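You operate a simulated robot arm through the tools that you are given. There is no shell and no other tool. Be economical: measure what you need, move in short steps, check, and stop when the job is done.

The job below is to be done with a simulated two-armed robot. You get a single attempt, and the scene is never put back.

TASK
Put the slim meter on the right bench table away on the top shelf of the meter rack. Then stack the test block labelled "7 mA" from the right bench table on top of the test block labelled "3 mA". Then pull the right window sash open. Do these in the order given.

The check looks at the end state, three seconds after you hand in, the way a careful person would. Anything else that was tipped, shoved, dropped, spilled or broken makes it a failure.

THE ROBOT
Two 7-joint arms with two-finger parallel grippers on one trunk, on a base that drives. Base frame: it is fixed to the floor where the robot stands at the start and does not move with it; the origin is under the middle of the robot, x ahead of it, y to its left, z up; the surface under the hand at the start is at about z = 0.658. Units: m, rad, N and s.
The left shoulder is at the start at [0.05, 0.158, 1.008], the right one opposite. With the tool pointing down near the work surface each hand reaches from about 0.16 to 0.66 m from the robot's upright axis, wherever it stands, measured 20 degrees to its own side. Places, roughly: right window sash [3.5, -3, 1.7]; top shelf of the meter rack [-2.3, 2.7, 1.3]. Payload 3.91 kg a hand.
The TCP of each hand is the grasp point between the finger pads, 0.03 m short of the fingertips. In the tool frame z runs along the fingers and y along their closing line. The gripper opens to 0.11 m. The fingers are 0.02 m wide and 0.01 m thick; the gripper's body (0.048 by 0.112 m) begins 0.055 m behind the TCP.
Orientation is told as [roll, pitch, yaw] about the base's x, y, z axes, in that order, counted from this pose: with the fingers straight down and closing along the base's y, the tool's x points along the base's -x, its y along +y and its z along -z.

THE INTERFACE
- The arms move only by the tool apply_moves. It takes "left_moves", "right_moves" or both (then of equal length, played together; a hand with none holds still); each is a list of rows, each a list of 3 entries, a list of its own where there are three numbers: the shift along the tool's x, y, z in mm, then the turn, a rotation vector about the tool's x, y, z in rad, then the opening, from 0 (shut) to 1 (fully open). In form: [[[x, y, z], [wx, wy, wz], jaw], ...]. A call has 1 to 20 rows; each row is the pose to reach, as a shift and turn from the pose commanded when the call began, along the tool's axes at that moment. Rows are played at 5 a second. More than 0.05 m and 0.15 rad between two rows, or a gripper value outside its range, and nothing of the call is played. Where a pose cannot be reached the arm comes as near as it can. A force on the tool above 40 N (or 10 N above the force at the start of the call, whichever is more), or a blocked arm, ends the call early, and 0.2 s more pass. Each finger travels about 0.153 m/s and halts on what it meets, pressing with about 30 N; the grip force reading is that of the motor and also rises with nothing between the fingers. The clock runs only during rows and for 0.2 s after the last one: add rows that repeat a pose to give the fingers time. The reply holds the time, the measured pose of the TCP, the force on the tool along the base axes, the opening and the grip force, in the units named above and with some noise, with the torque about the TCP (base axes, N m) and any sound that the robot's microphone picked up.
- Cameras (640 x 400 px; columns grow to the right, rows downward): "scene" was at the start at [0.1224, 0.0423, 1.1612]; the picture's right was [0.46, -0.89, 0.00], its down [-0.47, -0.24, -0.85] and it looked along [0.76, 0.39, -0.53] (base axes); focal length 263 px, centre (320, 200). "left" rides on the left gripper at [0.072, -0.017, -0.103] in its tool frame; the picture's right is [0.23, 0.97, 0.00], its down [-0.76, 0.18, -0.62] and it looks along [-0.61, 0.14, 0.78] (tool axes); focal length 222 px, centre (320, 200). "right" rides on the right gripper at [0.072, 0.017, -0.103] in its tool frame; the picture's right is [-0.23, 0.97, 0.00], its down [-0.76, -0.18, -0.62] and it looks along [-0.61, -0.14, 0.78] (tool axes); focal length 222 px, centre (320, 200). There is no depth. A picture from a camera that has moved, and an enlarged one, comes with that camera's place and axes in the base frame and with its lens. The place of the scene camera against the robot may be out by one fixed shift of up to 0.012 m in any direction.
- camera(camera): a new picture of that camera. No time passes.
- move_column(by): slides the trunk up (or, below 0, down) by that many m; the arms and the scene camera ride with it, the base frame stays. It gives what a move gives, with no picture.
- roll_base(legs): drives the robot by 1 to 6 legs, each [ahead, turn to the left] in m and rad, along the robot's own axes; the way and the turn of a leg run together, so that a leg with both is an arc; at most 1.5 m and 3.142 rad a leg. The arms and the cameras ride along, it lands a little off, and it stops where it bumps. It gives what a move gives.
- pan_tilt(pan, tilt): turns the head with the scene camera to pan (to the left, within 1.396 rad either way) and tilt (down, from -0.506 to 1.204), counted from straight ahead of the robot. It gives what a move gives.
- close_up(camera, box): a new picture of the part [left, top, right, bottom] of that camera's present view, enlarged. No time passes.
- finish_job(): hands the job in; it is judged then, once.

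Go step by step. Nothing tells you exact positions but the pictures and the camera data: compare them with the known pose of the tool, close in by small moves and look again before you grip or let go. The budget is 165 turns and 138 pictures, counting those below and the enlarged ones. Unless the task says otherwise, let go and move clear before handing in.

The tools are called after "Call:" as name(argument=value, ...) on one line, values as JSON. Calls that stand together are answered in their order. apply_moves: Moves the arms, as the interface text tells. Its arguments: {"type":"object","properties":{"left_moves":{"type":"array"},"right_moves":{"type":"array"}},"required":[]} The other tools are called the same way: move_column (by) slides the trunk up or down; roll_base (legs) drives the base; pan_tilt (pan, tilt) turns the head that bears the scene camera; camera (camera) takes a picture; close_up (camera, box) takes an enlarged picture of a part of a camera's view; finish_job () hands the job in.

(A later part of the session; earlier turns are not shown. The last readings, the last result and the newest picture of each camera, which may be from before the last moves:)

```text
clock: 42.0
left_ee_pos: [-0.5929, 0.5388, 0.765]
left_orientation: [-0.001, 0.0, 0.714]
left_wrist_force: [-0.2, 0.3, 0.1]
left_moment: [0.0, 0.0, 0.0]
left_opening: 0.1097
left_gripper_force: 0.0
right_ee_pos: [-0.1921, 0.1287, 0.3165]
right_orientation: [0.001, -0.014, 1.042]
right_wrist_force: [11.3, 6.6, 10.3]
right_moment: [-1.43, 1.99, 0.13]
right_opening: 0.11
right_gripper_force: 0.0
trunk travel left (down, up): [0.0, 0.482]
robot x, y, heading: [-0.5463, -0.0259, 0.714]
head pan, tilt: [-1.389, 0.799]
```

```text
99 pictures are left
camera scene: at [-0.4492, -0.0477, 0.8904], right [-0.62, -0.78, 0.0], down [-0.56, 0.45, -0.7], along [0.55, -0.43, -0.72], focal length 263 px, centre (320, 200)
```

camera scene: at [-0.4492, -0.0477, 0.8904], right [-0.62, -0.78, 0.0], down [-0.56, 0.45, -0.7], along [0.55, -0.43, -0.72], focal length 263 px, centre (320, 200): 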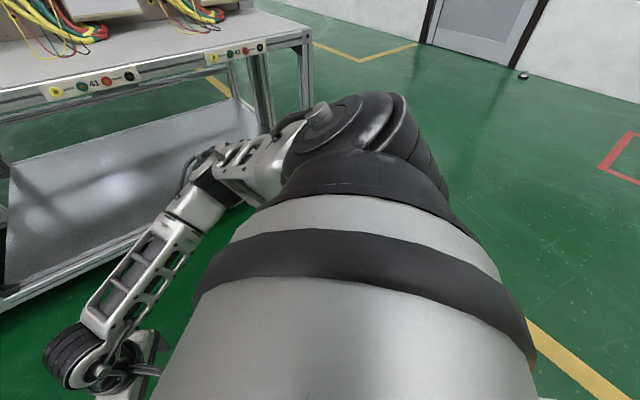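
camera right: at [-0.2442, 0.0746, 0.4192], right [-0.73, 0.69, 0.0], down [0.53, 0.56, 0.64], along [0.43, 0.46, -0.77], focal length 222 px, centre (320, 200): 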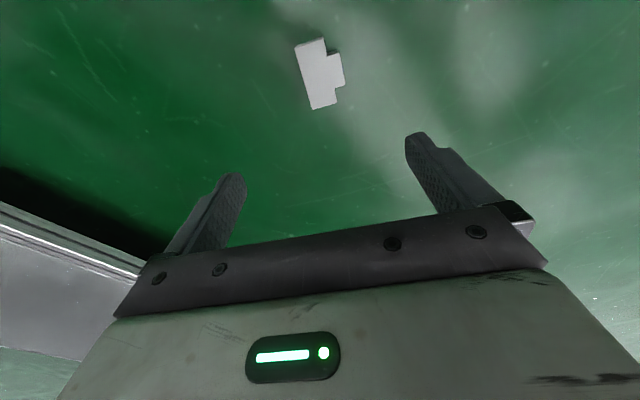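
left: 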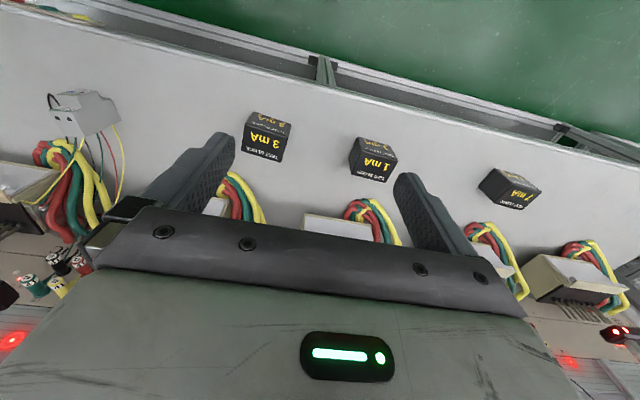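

The wrench says the contact is at the wrist camera's housing side, pushing the hand away from the robot – likely the robot's own base front. I'll rise, shift ahead 60 mm and test the descent again.

Call:
apply_moves(right_moves=[[[-10, 0, -30], [0, 0, 0], 1], [[-50, 0, -40], [0, 0, 0], 1], [[-60, 0, -10], [0, 0, 0], 1], [[-60, 0, 30], [0, 0, 0], 1], [[-60, 0, 60], [0, 0, 0], 1], [[-60, 0, 90], [0, 0, 0], 1]])

Call:
pan_tilt(pan=-0.5, tilt=1.0)

Call:
camera(camera="scene")

```text
clock: 43.4
left_ee_pos: [-0.593, 0.539, 0.7652]
left_orientation: [0.0, -0.001, 0.713]
left_wrist_force: [-0.3, -0.4, 0.4]
left_moment: [-0.02, 0.01, -0.02]
left_opening: 0.11
left_gripper_force: 0.0
right_ee_pos: [-0.1619, 0.1837, 0.2265]
right_orientation: [0.003, -0.015, 1.044]
right_wrist_force: [-1.4, 0.3, 0.1]
right_moment: [-0.01, 0.03, 0.01]
right_opening: 0.1102
right_gripper_force: 0.1
trunk travel left (down, up): [0.0, 0.482]
robot x, y, heading: [-0.545, -0.0221, 0.715]
head pan, tilt: [-1.389, 0.799]
```

```text
clock: 44.5
left_ee_pos: [-0.5928, 0.5387, 0.7645]
left_orientation: [0.0, -0.001, 0.714]
left_wrist_force: [-0.7, -0.1, -0.6]
left_moment: [-0.03, 0.01, 0.0]
left_opening: 0.1104
left_gripper_force: 0.1
right_ee_pos: [-0.1618, 0.1842, 0.2267]
right_orientation: [-0.002, -0.015, 1.042]
right_wrist_force: [0.4, -0.2, 1.0]
right_moment: [0.03, -0.03, -0.01]
right_opening: 0.11
right_gripper_force: 0.1
trunk travel left (down, up): [0.0, 0.482]
robot x, y, heading: [-0.5444, -0.0236, 0.717]
head pan, tilt: [-0.499, 1.0]
```

```text
98 pictures are left
camera scene: at [-0.4443, 0.0175, 0.8752], right [0.22, -0.98, 0.0], down [-0.82, -0.18, -0.54], along [0.53, 0.12, -0.84], focal length 263 px, centre (320, 200)
```

scene: 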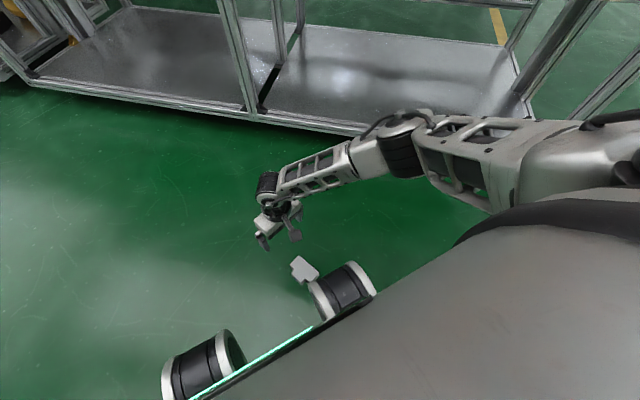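

At 60 mm farther ahead the descent is free. I'll back the robot 7 cm so the meter lies at that distance and re-measure it.

Call:
roll_base(legs=[[-0.07, 0]])

Call:
camera(camera="right")

```text
clock: 45.5
left_ee_pos: [-0.6462, 0.4927, 0.7646]
left_orientation: [0.0, 0.0, 0.714]
left_wrist_force: [0.5, 0.2, -0.6]
left_moment: [0.03, 0.03, 0.0]
left_opening: 0.11
left_gripper_force: 0.1
right_ee_pos: [-0.215, 0.138, 0.2265]
right_orientation: [0.0, -0.014, 1.041]
right_wrist_force: [-0.1, -0.6, -0.4]
right_moment: [0.0, 0.03, 0.0]
right_opening: 0.1101
right_gripper_force: 0.2
trunk travel left (down, up): [0.0, 0.482]
robot x, y, heading: [-0.5956, -0.0683, 0.715]
head pan, tilt: [-0.499, 1.0]
```

```text
97 pictures are left
camera right: at [-0.2656, 0.0831, 0.3289], right [-0.73, 0.69, 0.0], down [0.53, 0.56, 0.63], along [0.43, 0.46, -0.77], focal length 222 px, centre (320, 200)
```

right: 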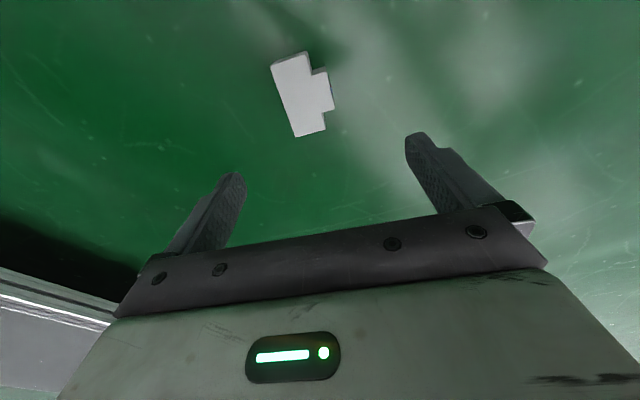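

The meter's grip centre is (-0.202, 0.129). Correct and descend to z≈0.10, then check.

Call:
apply_moves(right_moves=[[[1, -16, 0], [0, 0, 0], 1], [[1, -16, 40], [0, 0, 0], 1], [[1, -16, 80], [0, 0, 0], 1], [[1, -16, 120], [0, 0, 0], 1], [[1, -16, 120], [0, 0, 0], 1]])

Call:
camera(camera="right")

```text
clock: 47.0
left_ee_pos: [-0.6466, 0.4934, 0.7616]
left_orientation: [-0.001, 0.002, 0.715]
left_wrist_force: [-0.4, -0.3, -0.3]
left_moment: [0.0, 0.02, -0.01]
left_opening: 0.1097
left_gripper_force: 0.0
right_ee_pos: [-0.127, 0.0882, 0.1419]
right_orientation: [-0.086, -0.03, 0.969]
right_wrist_force: [-0.9, -0.1, 1.5]
right_moment: [-0.01, -0.01, -0.01]
right_opening: 0.11
right_gripper_force: 0.0
right hand out of reach, approached as far as the arm can: row 4, 5
trunk travel left (down, up): [0.0, 0.482]
robot x, y, heading: [-0.5976, -0.0703, 0.719]
head pan, tilt: [-0.499, 1.0]
stopped in row 5 (right hand): the arm was blocked; the commanded pose is now the measured one
```

```text
96 pictures are left
camera right: at [-0.1897, 0.0414, 0.2404], right [-0.67, 0.74, -0.08], down [0.52, 0.54, 0.66], along [0.53, 0.4, -0.75], focal length 222 px, centre (320, 200)
```

right: 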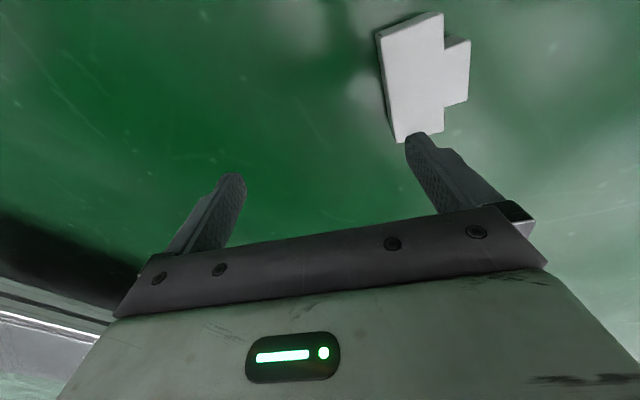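

Straight down is out of reach at the floor here. I need to know the robot's own base shape; I'll lift the right hand and turn it round so its camera looks back at the base.

Call:
apply_moves(right_moves=[[[-10, 10, -50], [0, 0, 0], 1], [[-20, 20, -100], [0, 0, 0], 1], [[-40, 20, -150], [0, 0, 0], 1], [[-60, 20, -200], [0, 0, 0], 1], [[-60, 20, -240], [0, 0, 0.14], 1], [[-60, 20, -240], [0, 0, 0.28], 1], [[-60, 20, -240], [0, 0, 0.42], 1], [[-60, 20, -240], [0, 0, 0.56], 1], [[-60, 20, -240], [0, 0, 0.7], 1], [[-60, 20, -240], [0, 0, 0.84], 1], [[-60, 20, -240], [0, 0, 0.98], 1], [[-60, 20, -240], [0, 0, 1.12], 1], [[-60, 20, -240], [0, 0, 1.26], 1], [[-60, 20, -240], [0, 0, 1.4], 1], [[-60, 20, -240], [0, 0, 1.54], 1], [[-60, 20, -240], [0, 0, 1.68], 1], [[-60, 20, -240], [0, 0, 1.82], 1], [[-60, 20, -240], [0, 0, 1.96], 1]])

Call:
camera(camera="right")

```text
refused: row 1 steps farther than a row can; nothing moved
```

```text
95 pictures are left
camera right: at [-0.1897, 0.0414, 0.2404], right [-0.67, 0.74, -0.08], down [0.52, 0.54, 0.66], along [0.53, 0.4, -0.75], focal length 222 px, centre (320, 200)
```

right: 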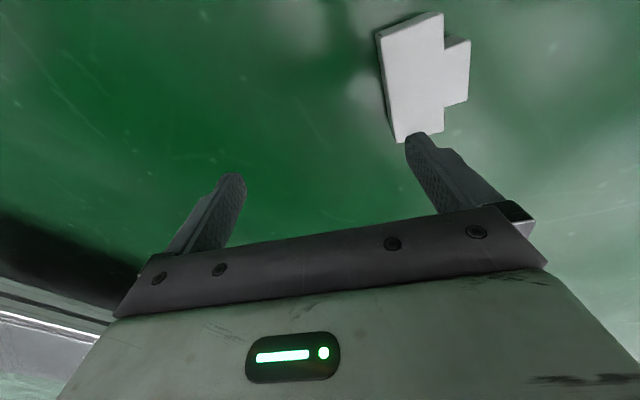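

Retry with shorter steps.

Call:
apply_moves(right_moves=[[[-5, 5, -45], [0, 0, 0], 1], [[-15, 10, -90], [0, 0, 0], 1], [[-30, 15, -130], [0, 0, 0], 1], [[-45, 20, -170], [0, 0, 0], 1], [[-60, 20, -210], [0, 0, 0], 1], [[-60, 20, -240], [0, 0, 0.14], 1], [[-60, 20, -240], [0, 0, 0.28], 1], [[-60, 20, -240], [0, 0, 0.42], 1], [[-60, 20, -240], [0, 0, 0.56], 1], [[-60, 20, -240], [0, 0, 0.7], 1], [[-60, 20, -240], [0, 0, 0.84], 1], [[-60, 20, -240], [0, 0, 0.98], 1], [[-60, 20, -240], [0, 0, 1.12], 1], [[-60, 20, -240], [0, 0, 1.26], 1], [[-60, 20, -240], [0, 0, 1.4], 1], [[-60, 20, -240], [0, 0, 1.54], 1], [[-60, 20, -240], [0, 0, 1.68], 1], [[-60, 20, -240], [0, 0, 1.82], 1], [[-60, 20, -240], [0, 0, 1.96], 1], [[-60, 20, -240], [0, 0, 2.1], 1]])

Call:
camera(camera="right")

```text
clock: 51.1
left_ee_pos: [-0.6452, 0.4935, 0.7645]
left_orientation: [0.0, 0.001, 0.714]
left_wrist_force: [0.0, 0.7, -0.2]
left_moment: [-0.03, 0.0, 0.02]
left_opening: 0.1101
left_gripper_force: 0.1
right_ee_pos: [-0.131, 0.1556, 0.3827]
right_orientation: [0.065, -0.06, -1.135]
right_wrist_force: [-0.2, 0.7, 0.4]
right_moment: [0.02, 0.01, -0.01]
right_opening: 0.1101
right_gripper_force: 0.0
trunk travel left (down, up): [0.0, 0.482]
robot x, y, heading: [-0.5983, -0.0698, 0.717]
head pan, tilt: [-0.499, 1.0]
```

```text
94 pictures are left
camera right: at [-0.1549, 0.2312, 0.4814], right [0.97, 0.21, 0.08], down [0.11, -0.75, 0.65], along [0.19, -0.63, -0.75], focal length 222 px, centre (320, 200)
```

right: 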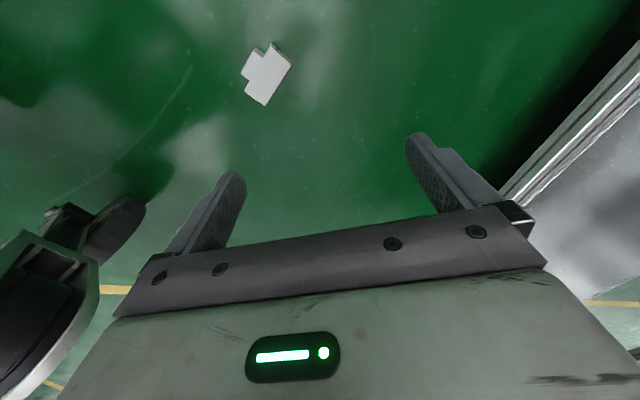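

Turning works. Turn the rest of the way so the camera faces the base.

Call:
apply_moves(right_moves=[[[0, 0, 0], [0, 0, 0.14], 1], [[0, 0, 0], [0, 0, 0.28], 1], [[0, 0, 0], [0, 0, 0.42], 1], [[0, 0, 0], [0, 0, 0.56], 1], [[0, 0, 0], [0, 0, 0.7], 1], [[0, 0, 0], [0, 0, 0.84], 1], [[0, 0, 0], [0, 0, 0.95], 1], [[0, 0, 0], [0, 0, 0.95], 1]])

Call:
camera(camera="right")

```text
clock: 53.0
left_ee_pos: [-0.6465, 0.4935, 0.7647]
left_orientation: [-0.001, 0.0, 0.714]
left_wrist_force: [-0.7, -0.6, -0.5]
left_moment: [0.01, 0.01, 0.0]
left_opening: 0.1102
left_gripper_force: 0.1
right_ee_pos: [-0.1311, 0.1563, 0.3804]
right_orientation: [0.086, 0.018, -2.082]
right_wrist_force: [-0.2, -0.3, 0.0]
right_moment: [0.01, 0.0, -0.03]
right_opening: 0.1099
right_gripper_force: 0.1
trunk travel left (down, up): [0.0, 0.482]
robot x, y, heading: [-0.5957, -0.0708, 0.714]
head pan, tilt: [-0.499, 1.0]
```

```text
93 pictures are left
camera right: at [-0.09, 0.2136, 0.4868], right [0.73, -0.67, 0.08], down [-0.58, -0.56, 0.59], along [-0.35, -0.48, -0.8], focal length 222 px, centre (320, 200)
```

right: 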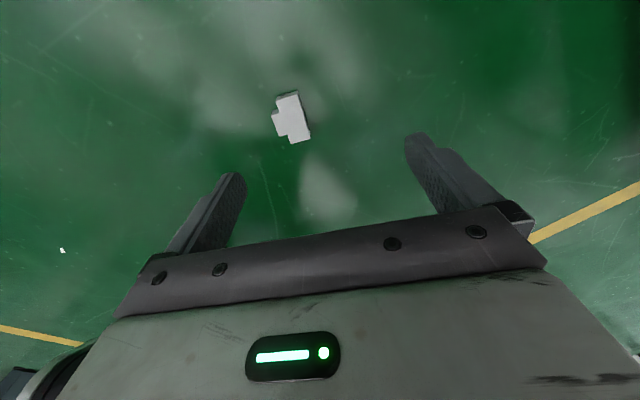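

The flip is reachable, but the gripper hides the base. Tilt the hand back toward the robot to see it.

Call:
apply_moves(right_moves=[[[10, 0, -20], [0, -0.14, 0], 1], [[20, 0, -40], [0, -0.28, 0], 1], [[30, 0, -60], [0, -0.42, 0], 1], [[40, 0, -80], [0, -0.56, 0], 1], [[50, 0, -100], [0, -0.7, 0], 1], [[60, 0, -120], [0, -0.84, 0], 1], [[60, 0, -120], [0, -0.84, 0], 1]])

Call:
camera(camera="right")

```text
clock: 54.5
left_ee_pos: [-0.6453, 0.4938, 0.7649]
left_orientation: [0.0, 0.0, 0.714]
left_wrist_force: [-0.3, -1.1, 0.2]
left_moment: [-0.03, 0.04, -0.01]
left_opening: 0.1103
left_gripper_force: 0.0
right_ee_pos: [-0.1625, 0.1737, 0.5046]
right_orientation: [0.096, -0.693, -2.104]
right_wrist_force: [-1.1, 0.1, 1.3]
right_moment: [-0.01, 0.02, 0.03]
right_opening: 0.1098
right_gripper_force: 0.0
right hand out of reach, approached as far as the arm can: row 4, 5, 6, 7
trunk travel left (down, up): [0.0, 0.482]
robot x, y, heading: [-0.5984, -0.0709, 0.718]
head pan, tilt: [-0.499, 1.0]
```

```text
92 pictures are left
camera right: at [-0.0932, 0.2774, 0.5398], right [0.78, -0.59, 0.22], down [-0.31, -0.05, 0.95], along [-0.55, -0.81, -0.22], focal length 222 px, centre (320, 200)
```

right: 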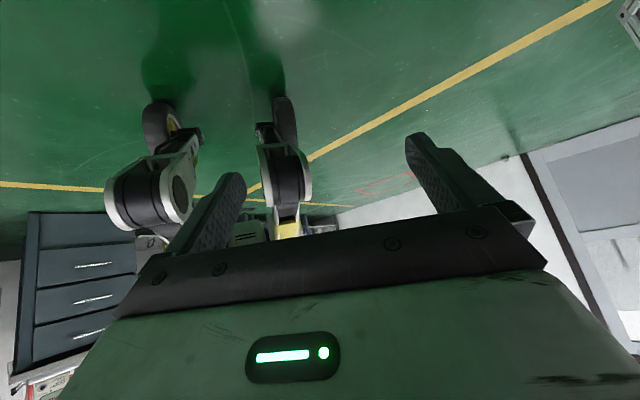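

The things I took for wheels are drive modules standing higher; wheels are below them. Enlarge this view to understand clearances.

Call:
close_up(camera="right", box=[60, 70, 380, 270])

```text
2.00 times, centred on (220, 170) of right
camera zoom: at [-0.0932, 0.2774, 0.5398], right [0.78, -0.59, 0.22], down [-0.31, -0.05, 0.95], along [-0.55, -0.81, -0.22], focal length 444 px, centre (520, 260)
```

zoom: 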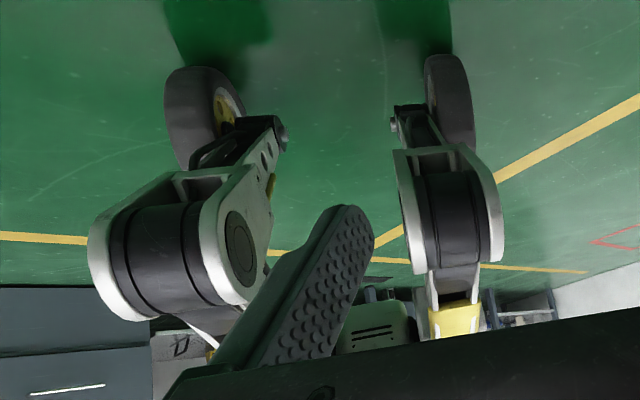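

So it's wheel-legged: knees stick out ahead at z≈0.4, but beside the right leg the floor is free. I'll straighten the hand (keeping it flipped), and drive so the meter lies beside the robot's right leg.

Call:
apply_moves(right_moves=[[[0, 0, 0], [0, 0.14, 0], 1], [[0, 0, 0], [0, 0.28, 0], 1], [[0, 0, 0], [0, 0.42, 0], 1], [[0, 0, 0], [0, 0.56, 0], 1], [[0, 0, 0], [0, 0.69, 0], 1], [[0, 0, 0], [0, 0.69, 0], 1]])

Call:
roll_base(legs=[[0, 0.42], [0.1, 0]])

Call:
pan_tilt(pan=-0.6, tilt=1.1)

Call:
camera(camera="scene")

```text
clock: 56.0
left_ee_pos: [-0.6459, 0.4935, 0.7646]
left_orientation: [0.0, 0.001, 0.715]
left_wrist_force: [-0.7, -0.4, 0.1]
left_moment: [0.04, 0.01, 0.0]
left_opening: 0.1099
left_gripper_force: 0.1
right_ee_pos: [-0.1631, 0.1747, 0.508]
right_orientation: [0.074, -0.004, -2.042]
right_wrist_force: [-0.8, -0.1, -0.2]
right_moment: [0.0, -0.01, 0.01]
right_opening: 0.11
right_gripper_force: 0.1
trunk travel left (down, up): [0.0, 0.482]
robot x, y, heading: [-0.5959, -0.0721, 0.722]
head pan, tilt: [-0.499, 1.0]
```

```text
clock: 58.3
left_ee_pos: [-0.8287, 0.5156, 0.7652]
left_orientation: [0.0, 0.001, 1.133]
left_wrist_force: [0.1, 0.0, 1.0]
left_moment: [0.0, -0.01, 0.02]
left_opening: 0.1099
left_gripper_force: 0.0
right_ee_pos: [-0.2582, 0.4209, 0.5073]
right_orientation: [0.076, -0.005, -1.622]
right_wrist_force: [0.8, 0.1, -0.9]
right_moment: [0.0, -0.02, -0.02]
right_opening: 0.1102
right_gripper_force: 0.0
trunk travel left (down, up): [0.0, 0.482]
robot x, y, heading: [-0.5561, 0.0201, 1.142]
head pan, tilt: [-0.499, 1.0]
```

```text
clock: 59.0
left_ee_pos: [-0.8287, 0.5158, 0.7652]
left_orientation: [0.001, 0.0, 1.133]
left_wrist_force: [-0.9, 0.1, -0.5]
left_moment: [-0.02, -0.02, 0.0]
left_opening: 0.1097
left_gripper_force: 0.0
right_ee_pos: [-0.259, 0.4217, 0.5079]
right_orientation: [0.075, -0.005, -1.623]
right_wrist_force: [0.3, -0.9, -0.3]
right_moment: [0.05, 0.03, -0.01]
right_opening: 0.1098
right_gripper_force: 0.1
trunk travel left (down, up): [0.0, 0.482]
robot x, y, heading: [-0.552, 0.0199, 1.137]
head pan, tilt: [-0.6, 1.1]
```

```text
90 pictures are left
camera scene: at [-0.4814, 0.0901, 0.8686], right [0.51, -0.86, 0.0], down [-0.77, -0.46, -0.45], along [0.39, 0.23, -0.89], focal length 263 px, centre (320, 200)
```

scene: 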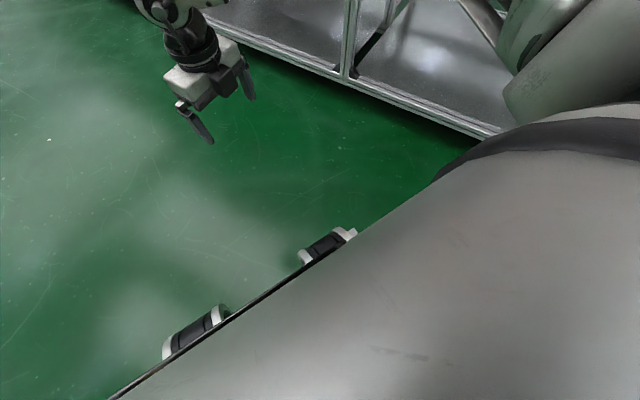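

The meter now sits beside the right leg (ahead 0.25, right 0.27). Drive 6 cm more, then bring the hand to the side and back above it.

Call:
roll_base(legs=[[0.06, 0]])

```text
clock: 60.1
left_ee_pos: [-0.8026, 0.573, 0.7656]
left_orientation: [-0.002, -0.001, 1.132]
left_wrist_force: [0.9, -0.2, -0.4]
left_moment: [0.02, -0.01, 0.0]
left_opening: 0.1102
left_gripper_force: 0.0
right_ee_pos: [-0.2312, 0.4777, 0.5081]
right_orientation: [0.075, -0.008, -1.624]
right_wrist_force: [0.5, 0.1, 0.7]
right_moment: [0.02, 0.01, 0.02]
right_opening: 0.1099
right_gripper_force: 0.0
trunk travel left (down, up): [0.0, 0.482]
robot x, y, heading: [-0.532, 0.0784, 1.139]
head pan, tilt: [-0.6, 1.1]
stopped in leg 1: the robot was blocked; the commanded pose is now the measured one
```

It reports being blocked right at the end. Look at what it touched.

Call:
camera(camera="right")

Call:
camera(camera="left")

Call:
camera(camera="scene")

```text
89 pictures are left
camera right: at [-0.2183, 0.5511, 0.6117], right [0.96, -0.28, 0.07], down [-0.26, -0.75, 0.61], along [-0.11, -0.61, -0.79], focal length 222 px, centre (320, 200)
```

right: 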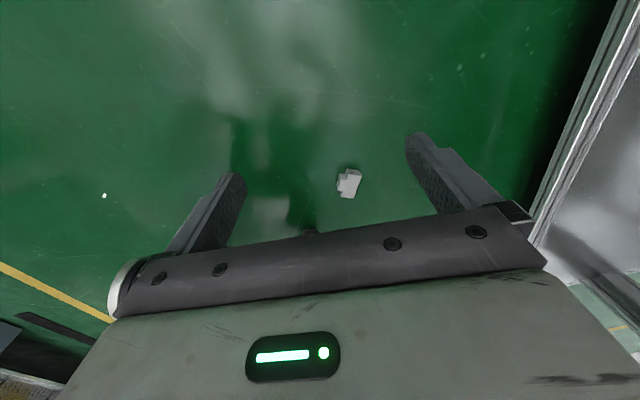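

```text
88 pictures are left
camera left: at [-0.8171, 0.499, 0.8668], right [-0.98, 0.21, 0.0], down [0.16, 0.76, 0.62], along [0.13, 0.61, -0.78], focal length 222 px, centre (320, 200)
```

left: 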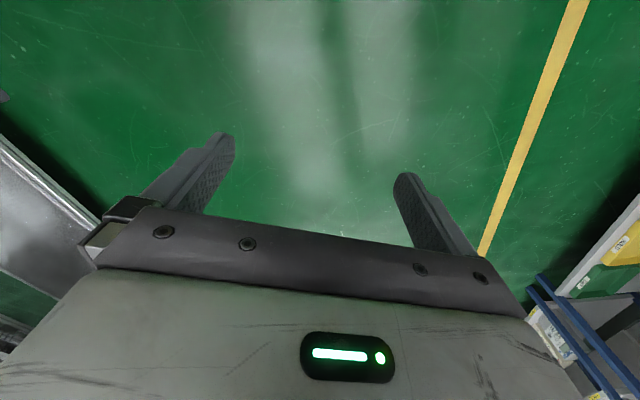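

```text
87 pictures are left
camera scene: at [-0.4552, 0.1465, 0.8686], right [0.51, -0.86, 0.0], down [-0.77, -0.46, -0.45], along [0.39, 0.23, -0.89], focal length 263 px, centre (320, 200)
```

scene: 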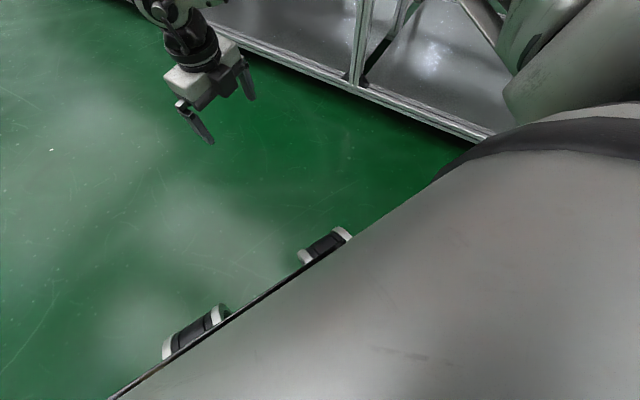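

Call:
close_up(camera="right", box=[260, 140, 420, 240])

```text
4.00 times, centred on (340, 190) of right
camera zoom: at [-0.2183, 0.5511, 0.6117], right [0.96, -0.28, 0.07], down [-0.26, -0.75, 0.61], along [-0.11, -0.61, -0.79], focal length 888 px, centre (240, 240)
```

zoom: 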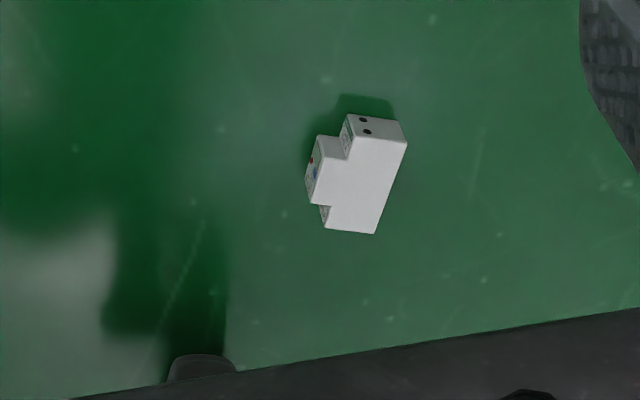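

The meter hasn't moved. Now move the hand sideways and back to hover above it.

Call:
apply_moves(right_moves=[[[0, 45, 0], [0, 0, 0], 1], [[-20, 85, 0], [0.02, 0, 0.06], 1], [[-65, 90, 0], [0.04, 0, 0.12], 1], [[-110, 90, 0], [0.06, 0, 0.18], 1], [[-155, 90, 0], [0.075, 0, 0.24], 1], [[-200, 85, 0], [0.075, 0, 0.3], 1], [[-245, 75, 0], [0.075, 0, 0.36], 1], [[-290, 65, 0], [0.075, 0, 0.42], 1], [[-330, 52, 0], [0.075, 0, 0.468], 1], [[-347, 47, 4], [0.075, 0, 0.468], 1], [[-347, 47, 4], [0.075, 0, 0.468], 1]])

Call:
camera(camera="right")

```text
clock: 62.5
left_ee_pos: [-0.8029, 0.5731, 0.7646]
left_orientation: [0.0, -0.002, 1.132]
left_wrist_force: [-0.4, -0.7, -0.3]
left_moment: [-0.01, -0.01, 0.02]
left_opening: 0.1101
left_gripper_force: 0.0
right_ee_pos: [-0.1585, 0.1704, 0.4834]
right_orientation: [-0.005, 0.01, -2.091]
right_wrist_force: [0.6, -0.7, 0.5]
right_moment: [-0.03, 0.03, 0.01]
right_opening: 0.1099
right_gripper_force: 0.1
right hand out of reach, approached as far as the arm can: row 8, 9, 10, 11
trunk travel left (down, up): [0.0, 0.482]
robot x, y, heading: [-0.5322, 0.0764, 1.14]
head pan, tilt: [-0.6, 1.1]
```

```text
85 pictures are left
camera right: at [-0.1079, 0.224, 0.587], right [0.73, -0.68, -0.01], down [-0.53, -0.58, 0.62], along [-0.42, -0.45, -0.79], focal length 222 px, centre (320, 200)
```

right: 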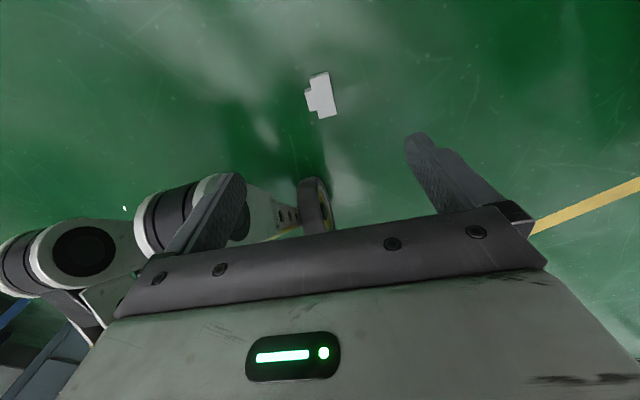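

Close; the fold limits it at this height. Descend first, then shift onto the meter.

Call:
apply_moves(right_moves=[[[0, 0, 45], [0, 0, 0], 1], [[0, 0, 90], [0, 0, 0], 1], [[0, 0, 135], [0, 0, 0], 1], [[-10, -3, 180], [0, 0, 0], 1], [[-20, -6, 220], [0, 0, 0], 1], [[-35, -10, 260], [0, 0, 0], 1], [[-50, -15, 290], [0, 0, 0], 1], [[-58, -17, 300], [0, 0, 0], 1], [[-58, -17, 300], [0, 0, 0], 1]])

Call:
camera(camera="right")

```text
clock: 64.2
left_ee_pos: [-0.8019, 0.5724, 0.7641]
left_orientation: [-0.001, -0.001, 1.132]
left_wrist_force: [0.0, -0.1, 0.3]
left_moment: [0.02, 0.01, -0.02]
left_opening: 0.1101
left_gripper_force: 0.1
right_ee_pos: [-0.1827, 0.1475, 0.1989]
right_orientation: [0.002, 0.034, -2.103]
right_wrist_force: [1.1, 0.4, 0.0]
right_moment: [-0.01, 0.07, 0.0]
right_opening: 0.1101
right_gripper_force: 0.0
trunk travel left (down, up): [0.0, 0.482]
robot x, y, heading: [-0.5302, 0.0772, 1.137]
head pan, tilt: [-0.6, 1.1]
stopped in row 8 (right hand): the force on the tool passed its limit at 50 N (the readings are from after the stop); the commanded pose is now the measured one
```

```text
84 pictures are left
camera right: at [-0.1335, 0.1983, 0.3041], right [0.72, -0.69, 0.0], down [-0.55, -0.58, 0.6], along [-0.41, -0.43, -0.8], focal length 222 px, centre (320, 200)
```

right: 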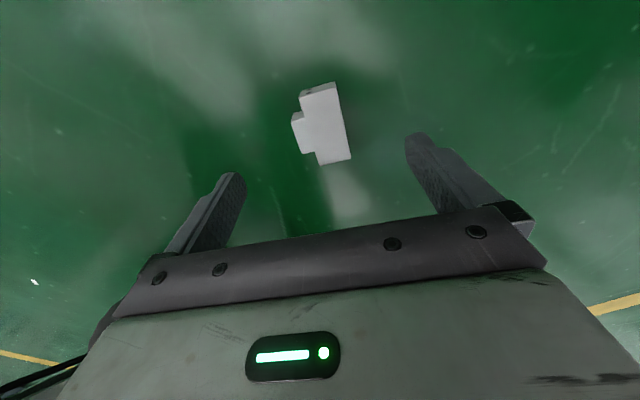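

A touch at z≈0.2, likely arm against my own leg. Back the hand off slightly and look at the arm posture.

Call:
apply_moves(right_moves=[[[15, 5, -15], [0, 0, 0], 1], [[15, 5, -15], [0, 0, 0], 1]])

Call:
pan_tilt(pan=-1.0, tilt=1.2)

Call:
camera(camera="scene")

```text
clock: 64.8
left_ee_pos: [-0.8016, 0.5726, 0.7644]
left_orientation: [-0.001, -0.002, 1.133]
left_wrist_force: [0.2, -0.3, -0.5]
left_moment: [0.03, 0.01, 0.03]
left_opening: 0.1098
left_gripper_force: 0.1
right_ee_pos: [-0.1721, 0.1553, 0.2129]
right_orientation: [0.006, 0.033, -2.101]
right_wrist_force: [-0.7, 0.1, 0.0]
right_moment: [-0.01, -0.02, -0.06]
right_opening: 0.11
right_gripper_force: 0.1
trunk travel left (down, up): [0.0, 0.482]
robot x, y, heading: [-0.5276, 0.0763, 1.131]
head pan, tilt: [-0.6, 1.1]
```

```text
clock: 65.6
left_ee_pos: [-0.8029, 0.5719, 0.7648]
left_orientation: [0.001, -0.002, 1.133]
left_wrist_force: [-0.4, -0.7, -0.1]
left_moment: [-0.01, 0.01, -0.01]
left_opening: 0.1102
left_gripper_force: 0.1
right_ee_pos: [-0.172, 0.155, 0.2135]
right_orientation: [0.004, 0.033, -2.1]
right_wrist_force: [-0.3, 0.3, -0.5]
right_moment: [0.0, 0.02, -0.03]
right_opening: 0.11
right_gripper_force: 0.0
trunk travel left (down, up): [0.0, 0.482]
robot x, y, heading: [-0.5314, 0.076, 1.132]
head pan, tilt: [-1.0, 1.201]
```

```text
83 pictures are left
camera scene: at [-0.4541, 0.1219, 0.8626], right [0.14, -0.99, 0.0], down [-0.92, -0.13, -0.36], along [0.36, 0.05, -0.93], focal length 263 px, centre (320, 200)
```

scene: 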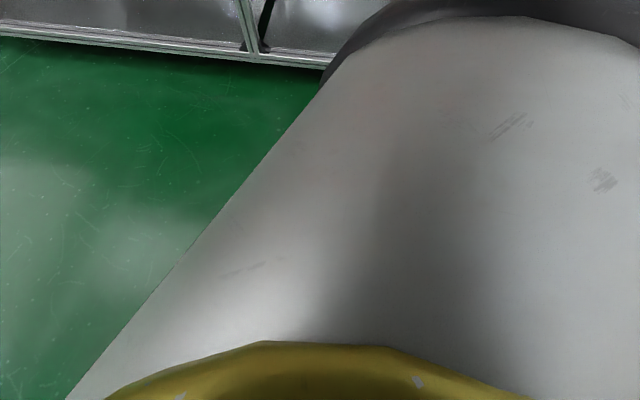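

Not visible from here. I'll back the robot 4 cm for clearance and try again.

Call:
roll_base(legs=[[-0.04, 0]])

Call:
camera(camera="right")

```text
clock: 66.5
left_ee_pos: [-0.8183, 0.5366, 0.7656]
left_orientation: [0.001, -0.002, 1.133]
left_wrist_force: [0.0, -0.1, -0.6]
left_moment: [-0.01, -0.01, 0.0]
left_opening: 0.1101
left_gripper_force: 0.0
right_ee_pos: [-0.1896, 0.1202, 0.2136]
right_orientation: [0.005, 0.034, -2.102]
right_wrist_force: [0.0, 0.0, 0.0]
right_moment: [-0.02, 0.02, -0.01]
right_opening: 0.1099
right_gripper_force: 0.1
trunk travel left (down, up): [0.0, 0.482]
robot x, y, heading: [-0.5479, 0.0408, 1.138]
head pan, tilt: [-1.0, 1.201]
```

```text
82 pictures are left
camera right: at [-0.1391, 0.1712, 0.3191], right [0.72, -0.69, 0.0], down [-0.55, -0.58, 0.6], along [-0.41, -0.43, -0.8], focal length 222 px, centre (320, 200)
```

right: 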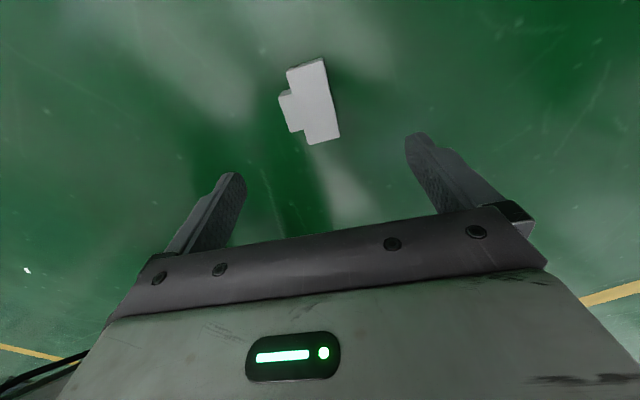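

Grip centre (-0.200, 0.129). Align and descend.

Call:
apply_moves(right_moves=[[[2, -13, 0], [0, -0.034, 0], 1], [[2, -13, 40], [0, -0.034, 0], 1], [[2, -13, 80], [0, -0.034, 0], 1], [[2, -13, 115], [0, -0.034, 0], 1], [[2, -13, 115], [0, -0.034, 0], 1]])

Call:
camera(camera="right")

```text
clock: 67.7
left_ee_pos: [-0.8185, 0.5364, 0.7646]
left_orientation: [0.001, -0.001, 1.131]
left_wrist_force: [-0.3, 0.9, 0.2]
left_moment: [0.01, 0.02, 0.0]
left_opening: 0.1101
left_gripper_force: 0.1
right_ee_pos: [-0.196, 0.1308, 0.0964]
right_orientation: [0.003, -0.001, -2.102]
right_wrist_force: [-0.2, 0.2, 0.1]
right_moment: [0.02, -0.01, 0.0]
right_opening: 0.11
right_gripper_force: 0.0
trunk travel left (down, up): [0.0, 0.482]
robot x, y, heading: [-0.5454, 0.0408, 1.139]
head pan, tilt: [-1.0, 1.201]
```

```text
81 pictures are left
camera right: at [-0.1449, 0.1852, 0.2004], right [0.72, -0.69, 0.0], down [-0.54, -0.57, 0.62], along [-0.43, -0.45, -0.78], focal length 222 px, centre (320, 200)
```

right: 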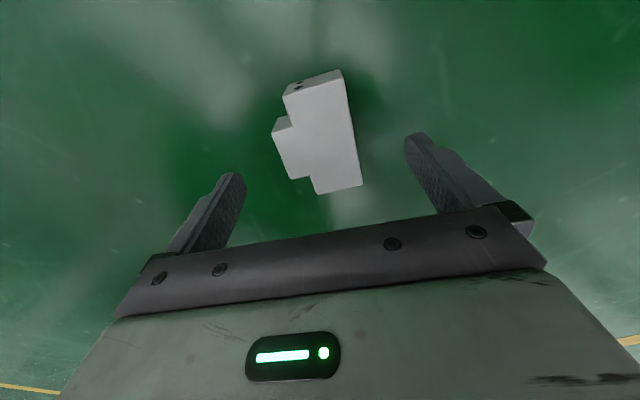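

Excellent. Descend the last part.

Call:
apply_moves(right_moves=[[[-3, -2, 25], [0, 0, 0], 1], [[-3, -2, 45], [0, 0, 0], 1], [[-3, -2, 58], [0, 0, 0], 1], [[-3, -2, 58], [0, 0, 0], 1]])

Call:
camera(camera="right")

```text
clock: 68.7
left_ee_pos: [-0.8197, 0.5371, 0.7642]
left_orientation: [-0.001, -0.001, 1.132]
left_wrist_force: [-0.1, 0.7, -0.3]
left_moment: [-0.01, 0.03, -0.01]
left_opening: 0.1098
left_gripper_force: 0.1
right_ee_pos: [-0.1987, 0.1304, 0.0393]
right_orientation: [0.004, 0.0, -2.101]
right_wrist_force: [0.2, 0.1, 0.1]
right_moment: [-0.02, -0.01, 0.0]
right_opening: 0.1099
right_gripper_force: 0.0
trunk travel left (down, up): [0.0, 0.482]
robot x, y, heading: [-0.5476, 0.046, 1.138]
head pan, tilt: [-1.0, 1.201]
```

```text
80 pictures are left
camera right: at [-0.1483, 0.1837, 0.1434], right [0.72, -0.69, 0.0], down [-0.54, -0.57, 0.62], along [-0.43, -0.45, -0.78], focal length 222 px, centre (320, 200)
```

right: 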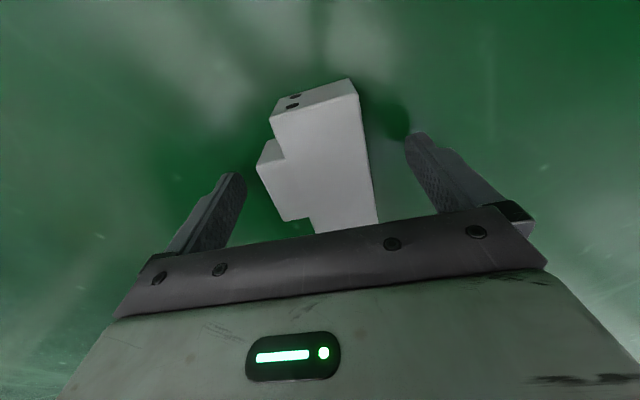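

Straddled properly. Lower 3 mm and close.

Call:
apply_moves(right_moves=[[[0, 0, 3], [0, 0, 0], 0.8], [[0, 0, 3], [0, 0, 0], 0.65], [[0, 0, 3], [0, 0, 0], 0.4], [[0, 0, 3], [0, 0, 0], 0.2], [[0, 0, 3], [0, 0, 0], 0.0], [[0, 0, 3], [0, 0, 0], 0.0]])

Call:
camera(camera="right")

```text
clock: 70.1
left_ee_pos: [-0.82, 0.5368, 0.7646]
left_orientation: [0.0, -0.001, 1.132]
left_wrist_force: [0.4, 0.8, 0.3]
left_moment: [0.0, 0.0, 0.0]
left_opening: 0.11
left_gripper_force: 0.1
right_ee_pos: [-0.1986, 0.1287, 0.0375]
right_orientation: [0.005, 0.001, -2.103]
right_wrist_force: [0.1, 0.1, 0.1]
right_moment: [0.12, 0.01, 0.02]
right_opening: 0.0616
right_gripper_force: 30.0
trunk travel left (down, up): [0.0, 0.482]
robot x, y, heading: [-0.5457, 0.0407, 1.133]
head pan, tilt: [-1.0, 1.201]
```

```text
79 pictures are left
camera right: at [-0.148, 0.1836, 0.1407], right [0.72, -0.69, 0.0], down [-0.54, -0.57, 0.62], along [-0.43, -0.45, -0.78], focal length 222 px, centre (320, 200)
```

right: 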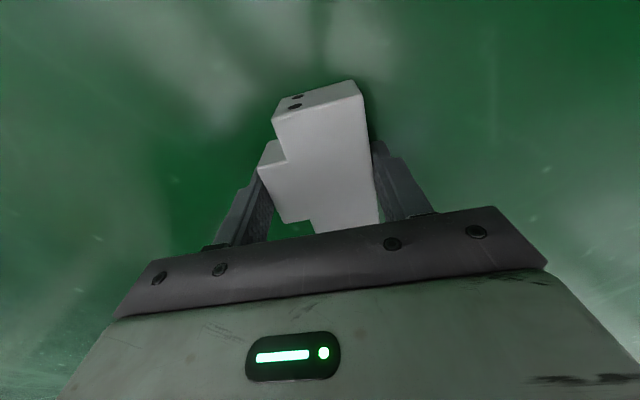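

Gripped at 62 mm. Lift up, moving ahead, to about z 0.55.

Call:
apply_moves(right_moves=[[[0, 0, -15], [0, 0, 0], 0], [[0, 0, -45], [0, 0, 0], 0], [[0, 0, -85], [0, 0, 0], 0], [[5, 2, -125], [0, 0, 0], 0], [[20, 5, -160], [0, 0, 0], 0], [[40, 10, -195], [0, 0, 0], 0], [[60, 15, -230], [0, 0, 0], 0], [[70, 15, -270], [0, 0, 0], 0], [[75, 15, -310], [0, 0, 0], 0], [[80, 15, -350], [0, 0, 0], 0], [[85, 15, -390], [0, 0, 0], 0], [[90, 15, -430], [0, 0, 0], 0]])

Call:
camera(camera="right")

```text
clock: 72.7
left_ee_pos: [-0.8193, 0.5377, 0.7644]
left_orientation: [0.0, -0.002, 1.134]
left_wrist_force: [-0.1, 0.0, 0.5]
left_moment: [0.03, -0.01, -0.03]
left_opening: 0.11
left_gripper_force: 0.0
right_ee_pos: [-0.1434, 0.2013, 0.4679]
right_orientation: [0.003, -0.002, -2.102]
right_wrist_force: [-0.9, -0.2, -1.1]
right_moment: [0.0, 0.03, 0.03]
right_opening: 0.0618
right_gripper_force: 30.5
trunk travel left (down, up): [0.0, 0.482]
robot x, y, heading: [-0.548, 0.0399, 1.136]
head pan, tilt: [-1.0, 1.201]
```

```text
78 pictures are left
camera right: at [-0.0913, 0.256, 0.57], right [0.72, -0.69, 0.0], down [-0.54, -0.56, 0.62], along [-0.43, -0.45, -0.78], focal length 222 px, centre (320, 200)
```

right: 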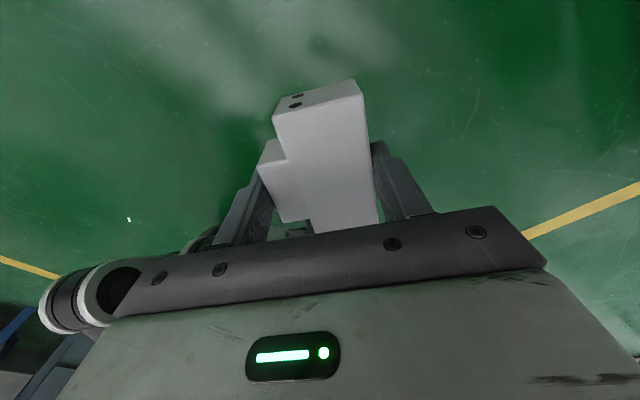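

The meter is securely held. Raise the trunk and check the grip.

Call:
move_column(by=0.25)

Call:
move_column(by=0.22)

Call:
apply_moves(right_moves=[[[25, 0, -10], [0, 0.07, 0], 0], [[50, 0, -20], [0, 0.14, 0], 0], [[75, 0, -30], [0, 0.28, 0], 0], [[90, 0, -40], [0, 0.42, 0], 0], [[100, 0, -50], [0, 0.56, 0], 0], [[110, 0, -60], [0, 0.7, 0], 0], [[120, 0, -70], [0, 0.84, 0], 0], [[130, 0, -80], [0, 0.98, 0], 0], [[140, 0, -90], [0, 1.12, 0], 0], [[150, 0, -100], [0, 1.26, 0], 0], [[160, 0, -110], [0, 1.4, 0], 0], [[170, 0, -120], [0, 1.54, 0], 0], [[170, 0, -120], [0, 1.57, 0], 0]])

Call:
camera(camera="right")

```text
clock: 75.3
left_ee_pos: [-0.8188, 0.5363, 1.0137]
left_orientation: [0.001, -0.002, 1.132]
left_wrist_force: [-0.1, 0.3, 0.2]
left_moment: [0.01, -0.02, -0.01]
left_opening: 0.1101
left_gripper_force: 0.1
right_ee_pos: [-0.1428, 0.2017, 0.717]
right_orientation: [0.004, -0.001, -2.102]
right_wrist_force: [0.4, 0.8, -1.3]
right_moment: [0.01, 0.01, 0.0]
right_opening: 0.0617
right_gripper_force: 30.0
trunk travel left (down, up): [-0.25, 0.232]
robot x, y, heading: [-0.5442, 0.0417, 1.133]
head pan, tilt: [-1.0, 1.201]
```

```text
clock: 77.6
left_ee_pos: [-0.8201, 0.5366, 1.234]
left_orientation: [-0.001, 0.002, 1.133]
left_wrist_force: [-0.3, -0.8, 0.0]
left_moment: [0.0, 0.02, 0.01]
left_opening: 0.1099
left_gripper_force: 0.0
right_ee_pos: [-0.1421, 0.202, 0.9347]
right_orientation: [0.005, 0.0, -2.101]
right_wrist_force: [-1.1, -0.3, -1.1]
right_moment: [0.0, -0.01, 0.02]
right_opening: 0.0618
right_gripper_force: 29.6
trunk travel left (down, up): [-0.47, 0.012]
robot x, y, heading: [-0.5448, 0.0401, 1.137]
head pan, tilt: [-1.0, 1.201]
```

```text
clock: 80.4
left_ee_pos: [-0.8187, 0.5381, 1.2349]
left_orientation: [-0.001, -0.001, 1.134]
left_wrist_force: [-0.2, -0.5, -0.4]
left_moment: [0.0, 0.04, 0.0]
left_opening: 0.11
left_gripper_force: 0.1
right_ee_pos: [-0.0501, 0.3487, 1.0677]
right_orientation: [2.074, 1.529, -0.028]
right_wrist_force: [0.1, -0.5, -1.2]
right_moment: [0.01, -0.01, 0.0]
right_opening: 0.062
right_gripper_force: 30.1
right hand out of reach, approached as far as the arm can: row 9, 10
trunk travel left (down, up): [-0.47, 0.012]
robot x, y, heading: [-0.5471, 0.0417, 1.131]
head pan, tilt: [-1.0, 1.201]
```

```text
77 pictures are left
camera right: at [-0.091, 0.2514, 1.1382], right [0.85, -0.49, -0.19], down [-0.44, -0.45, -0.78], along [0.3, 0.75, -0.6], focal length 222 px, centre (320, 200)
```

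right: 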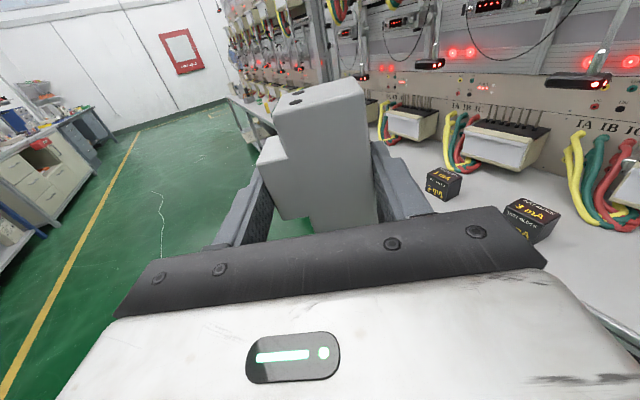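

The meter is upright in a horizontal grip, camera on top. Turn gently toward the rack and check the grip.

Call:
roll_base(legs=[[0, 0.4]])

Call:
roll_base(legs=[[0.3, 0.3]])

Call:
pan_tilt(pan=0.2, tilt=0.2)

Call:
camera(camera="scene")

Call:
camera(camera="right")

```text
clock: 82.0
left_ee_pos: [-0.9916, 0.3901, 1.2352]
left_orientation: [-0.001, -0.003, 1.537]
left_wrist_force: [0.4, 0.3, 0.2]
left_moment: [-0.02, 0.01, 0.0]
left_opening: 0.11
left_gripper_force: 0.0
right_ee_pos: [-0.2119, 0.5172, 1.0662]
right_orientation: [1.982, 1.529, 0.283]
right_wrist_force: [-0.4, -1.2, -1.3]
right_moment: [-0.01, 0.01, -0.01]
right_opening: 0.0617
right_gripper_force: 30.0
trunk travel left (down, up): [-0.47, 0.012]
robot x, y, heading: [-0.5495, 0.0433, 1.541]
head pan, tilt: [-1.0, 1.201]
```

```text
clock: 84.1
left_ee_pos: [-1.1136, 0.5369, 1.2347]
left_orientation: [0.001, 0.001, 1.846]
left_wrist_force: [0.2, 0.2, -0.2]
left_moment: [-0.05, 0.01, 0.0]
left_opening: 0.11
left_gripper_force: 0.1
right_ee_pos: [-0.4103, 0.8961, 1.0656]
right_orientation: [1.953, 1.527, 0.568]
right_wrist_force: [-0.5, -0.2, -1.7]
right_moment: [-0.05, 0.04, -0.02]
right_opening: 0.0616
right_gripper_force: 30.3
trunk travel left (down, up): [-0.47, 0.012]
robot x, y, heading: [-0.5848, 0.3405, 1.848]
head pan, tilt: [-1.0, 1.201]
```

```text
clock: 85.5
left_ee_pos: [-1.1146, 0.5351, 1.234]
left_orientation: [0.0, -0.002, 1.847]
left_wrist_force: [-0.4, -0.1, 0.3]
left_moment: [-0.01, -0.03, -0.01]
left_opening: 0.1099
left_gripper_force: 0.1
right_ee_pos: [-0.4111, 0.8948, 1.0672]
right_orientation: [1.96, 1.527, 0.572]
right_wrist_force: [0.5, 0.0, -2.0]
right_moment: [-0.03, 0.01, 0.01]
right_opening: 0.0616
right_gripper_force: 30.0
trunk travel left (down, up): [-0.47, 0.012]
robot x, y, heading: [-0.5819, 0.3459, 1.855]
head pan, tilt: [0.201, 0.201]
```

```text
76 pictures are left
camera scene: at [-0.634, 0.4619, 1.4139], right [0.89, 0.46, 0.0], down [0.09, -0.18, -0.98], along [-0.45, 0.87, -0.2], focal length 263 px, centre (320, 200)
```

scene: 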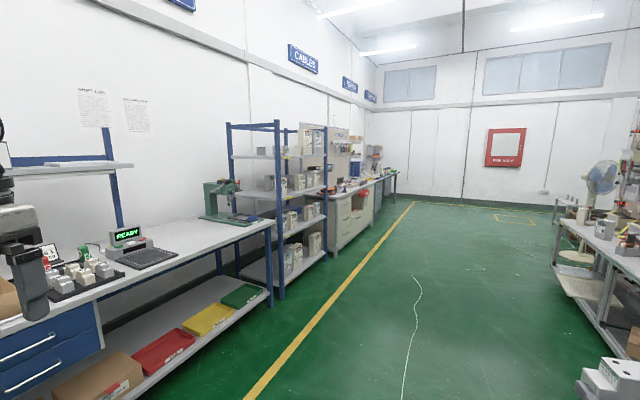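

```text
75 pictures are left
camera right: at [-0.3768, 0.7952, 1.1376], right [0.96, 0.18, -0.19], down [-0.03, -0.63, -0.78], along [-0.26, 0.76, -0.6], focal length 222 px, centre (320, 200)
```

right: 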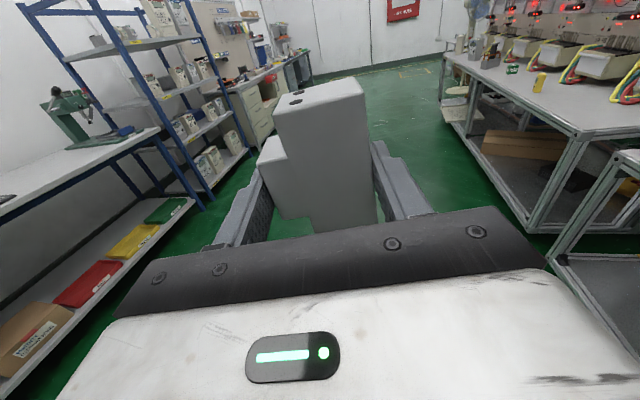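

Grip holds. Zoom on the rack's top shelf.

Call:
close_up(camera="scene", box=[216, 110, 344, 190])

```text
5.00 times, centred on (280, 150) of scene
camera zoom: at [-0.634, 0.4619, 1.4139], right [0.89, 0.46, 0.0], down [0.09, -0.18, -0.98], along [-0.45, 0.87, -0.2], focal length 1313 px, centre (520, 450)
```

zoom: 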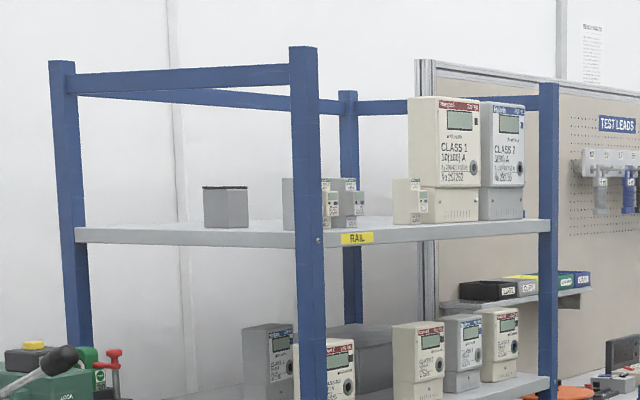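

Top shelf is open at the front; z≈1.31, front edge x≈-1.96, y≈2.24–3.13. Drive up the aisle in two legs.

Call:
roll_base(legs=[[0.6, -0.1], [0.6, 0]])

Call:
roll_base(legs=[[0.5, 0], [0.5, 0]])

Call:
pan_tilt(pan=1.1, tilt=0.2)

Call:
camera(camera="scene")

```text
clock: 91.9
left_ee_pos: [-1.333, 1.7604, 1.2338]
left_orientation: [0.001, -0.003, 1.75]
left_wrist_force: [-0.3, -0.6, 0.0]
left_moment: [-0.01, 0.01, 0.05]
left_opening: 0.11
left_gripper_force: 0.1
right_ee_pos: [-0.598, 2.049, 1.0668]
right_orientation: [1.949, 1.527, 0.466]
right_wrist_force: [0.4, 0.9, -2.0]
right_moment: [0.0, 0.01, 0.02]
right_opening: 0.0618
right_gripper_force: 30.5
trunk travel left (down, up): [-0.47, 0.012]
robot x, y, heading: [-0.8257, 1.5115, 1.752]
head pan, tilt: [0.201, 0.201]
```

```text
clock: 97.4
left_ee_pos: [-1.5158, 2.7423, 1.2357]
left_orientation: [0.0, -0.001, 1.747]
left_wrist_force: [-0.2, 0.6, 0.7]
left_moment: [-0.02, -0.03, -0.02]
left_opening: 0.1099
left_gripper_force: 0.0
right_ee_pos: [-0.7804, 3.0294, 1.0656]
right_orientation: [1.942, 1.527, 0.456]
right_wrist_force: [-0.1, 0.4, -0.6]
right_moment: [-0.04, 0.0, -0.04]
right_opening: 0.0615
right_gripper_force: 29.8
trunk travel left (down, up): [-0.47, 0.012]
robot x, y, heading: [-1.0075, 2.4932, 1.751]
head pan, tilt: [0.201, 0.201]
```

```text
clock: 98.6
left_ee_pos: [-1.5149, 2.7422, 1.2352]
left_orientation: [-0.001, -0.002, 1.748]
left_wrist_force: [-0.1, 0.2, -0.2]
left_moment: [0.03, -0.02, 0.01]
left_opening: 0.1098
left_gripper_force: 0.1
right_ee_pos: [-0.78, 3.0293, 1.0661]
right_orientation: [1.944, 1.527, 0.458]
right_wrist_force: [-1.3, 0.4, -1.5]
right_moment: [-0.01, 0.0, 0.03]
right_opening: 0.0617
right_gripper_force: 30.3
trunk travel left (down, up): [-0.47, 0.012]
robot x, y, heading: [-1.0053, 2.4947, 1.748]
head pan, tilt: [1.1, 0.201]
```

```text
73 pictures are left
camera scene: at [-1.1001, 2.5621, 1.4139], right [0.29, 0.96, 0.0], down [0.19, -0.06, -0.98], along [-0.94, 0.28, -0.2], focal length 263 px, centre (320, 200)
```

scene: 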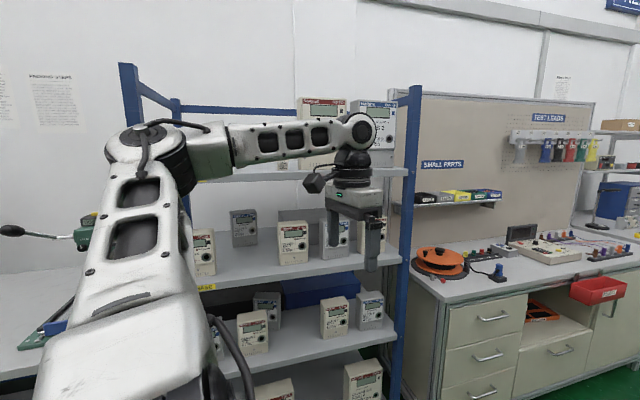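

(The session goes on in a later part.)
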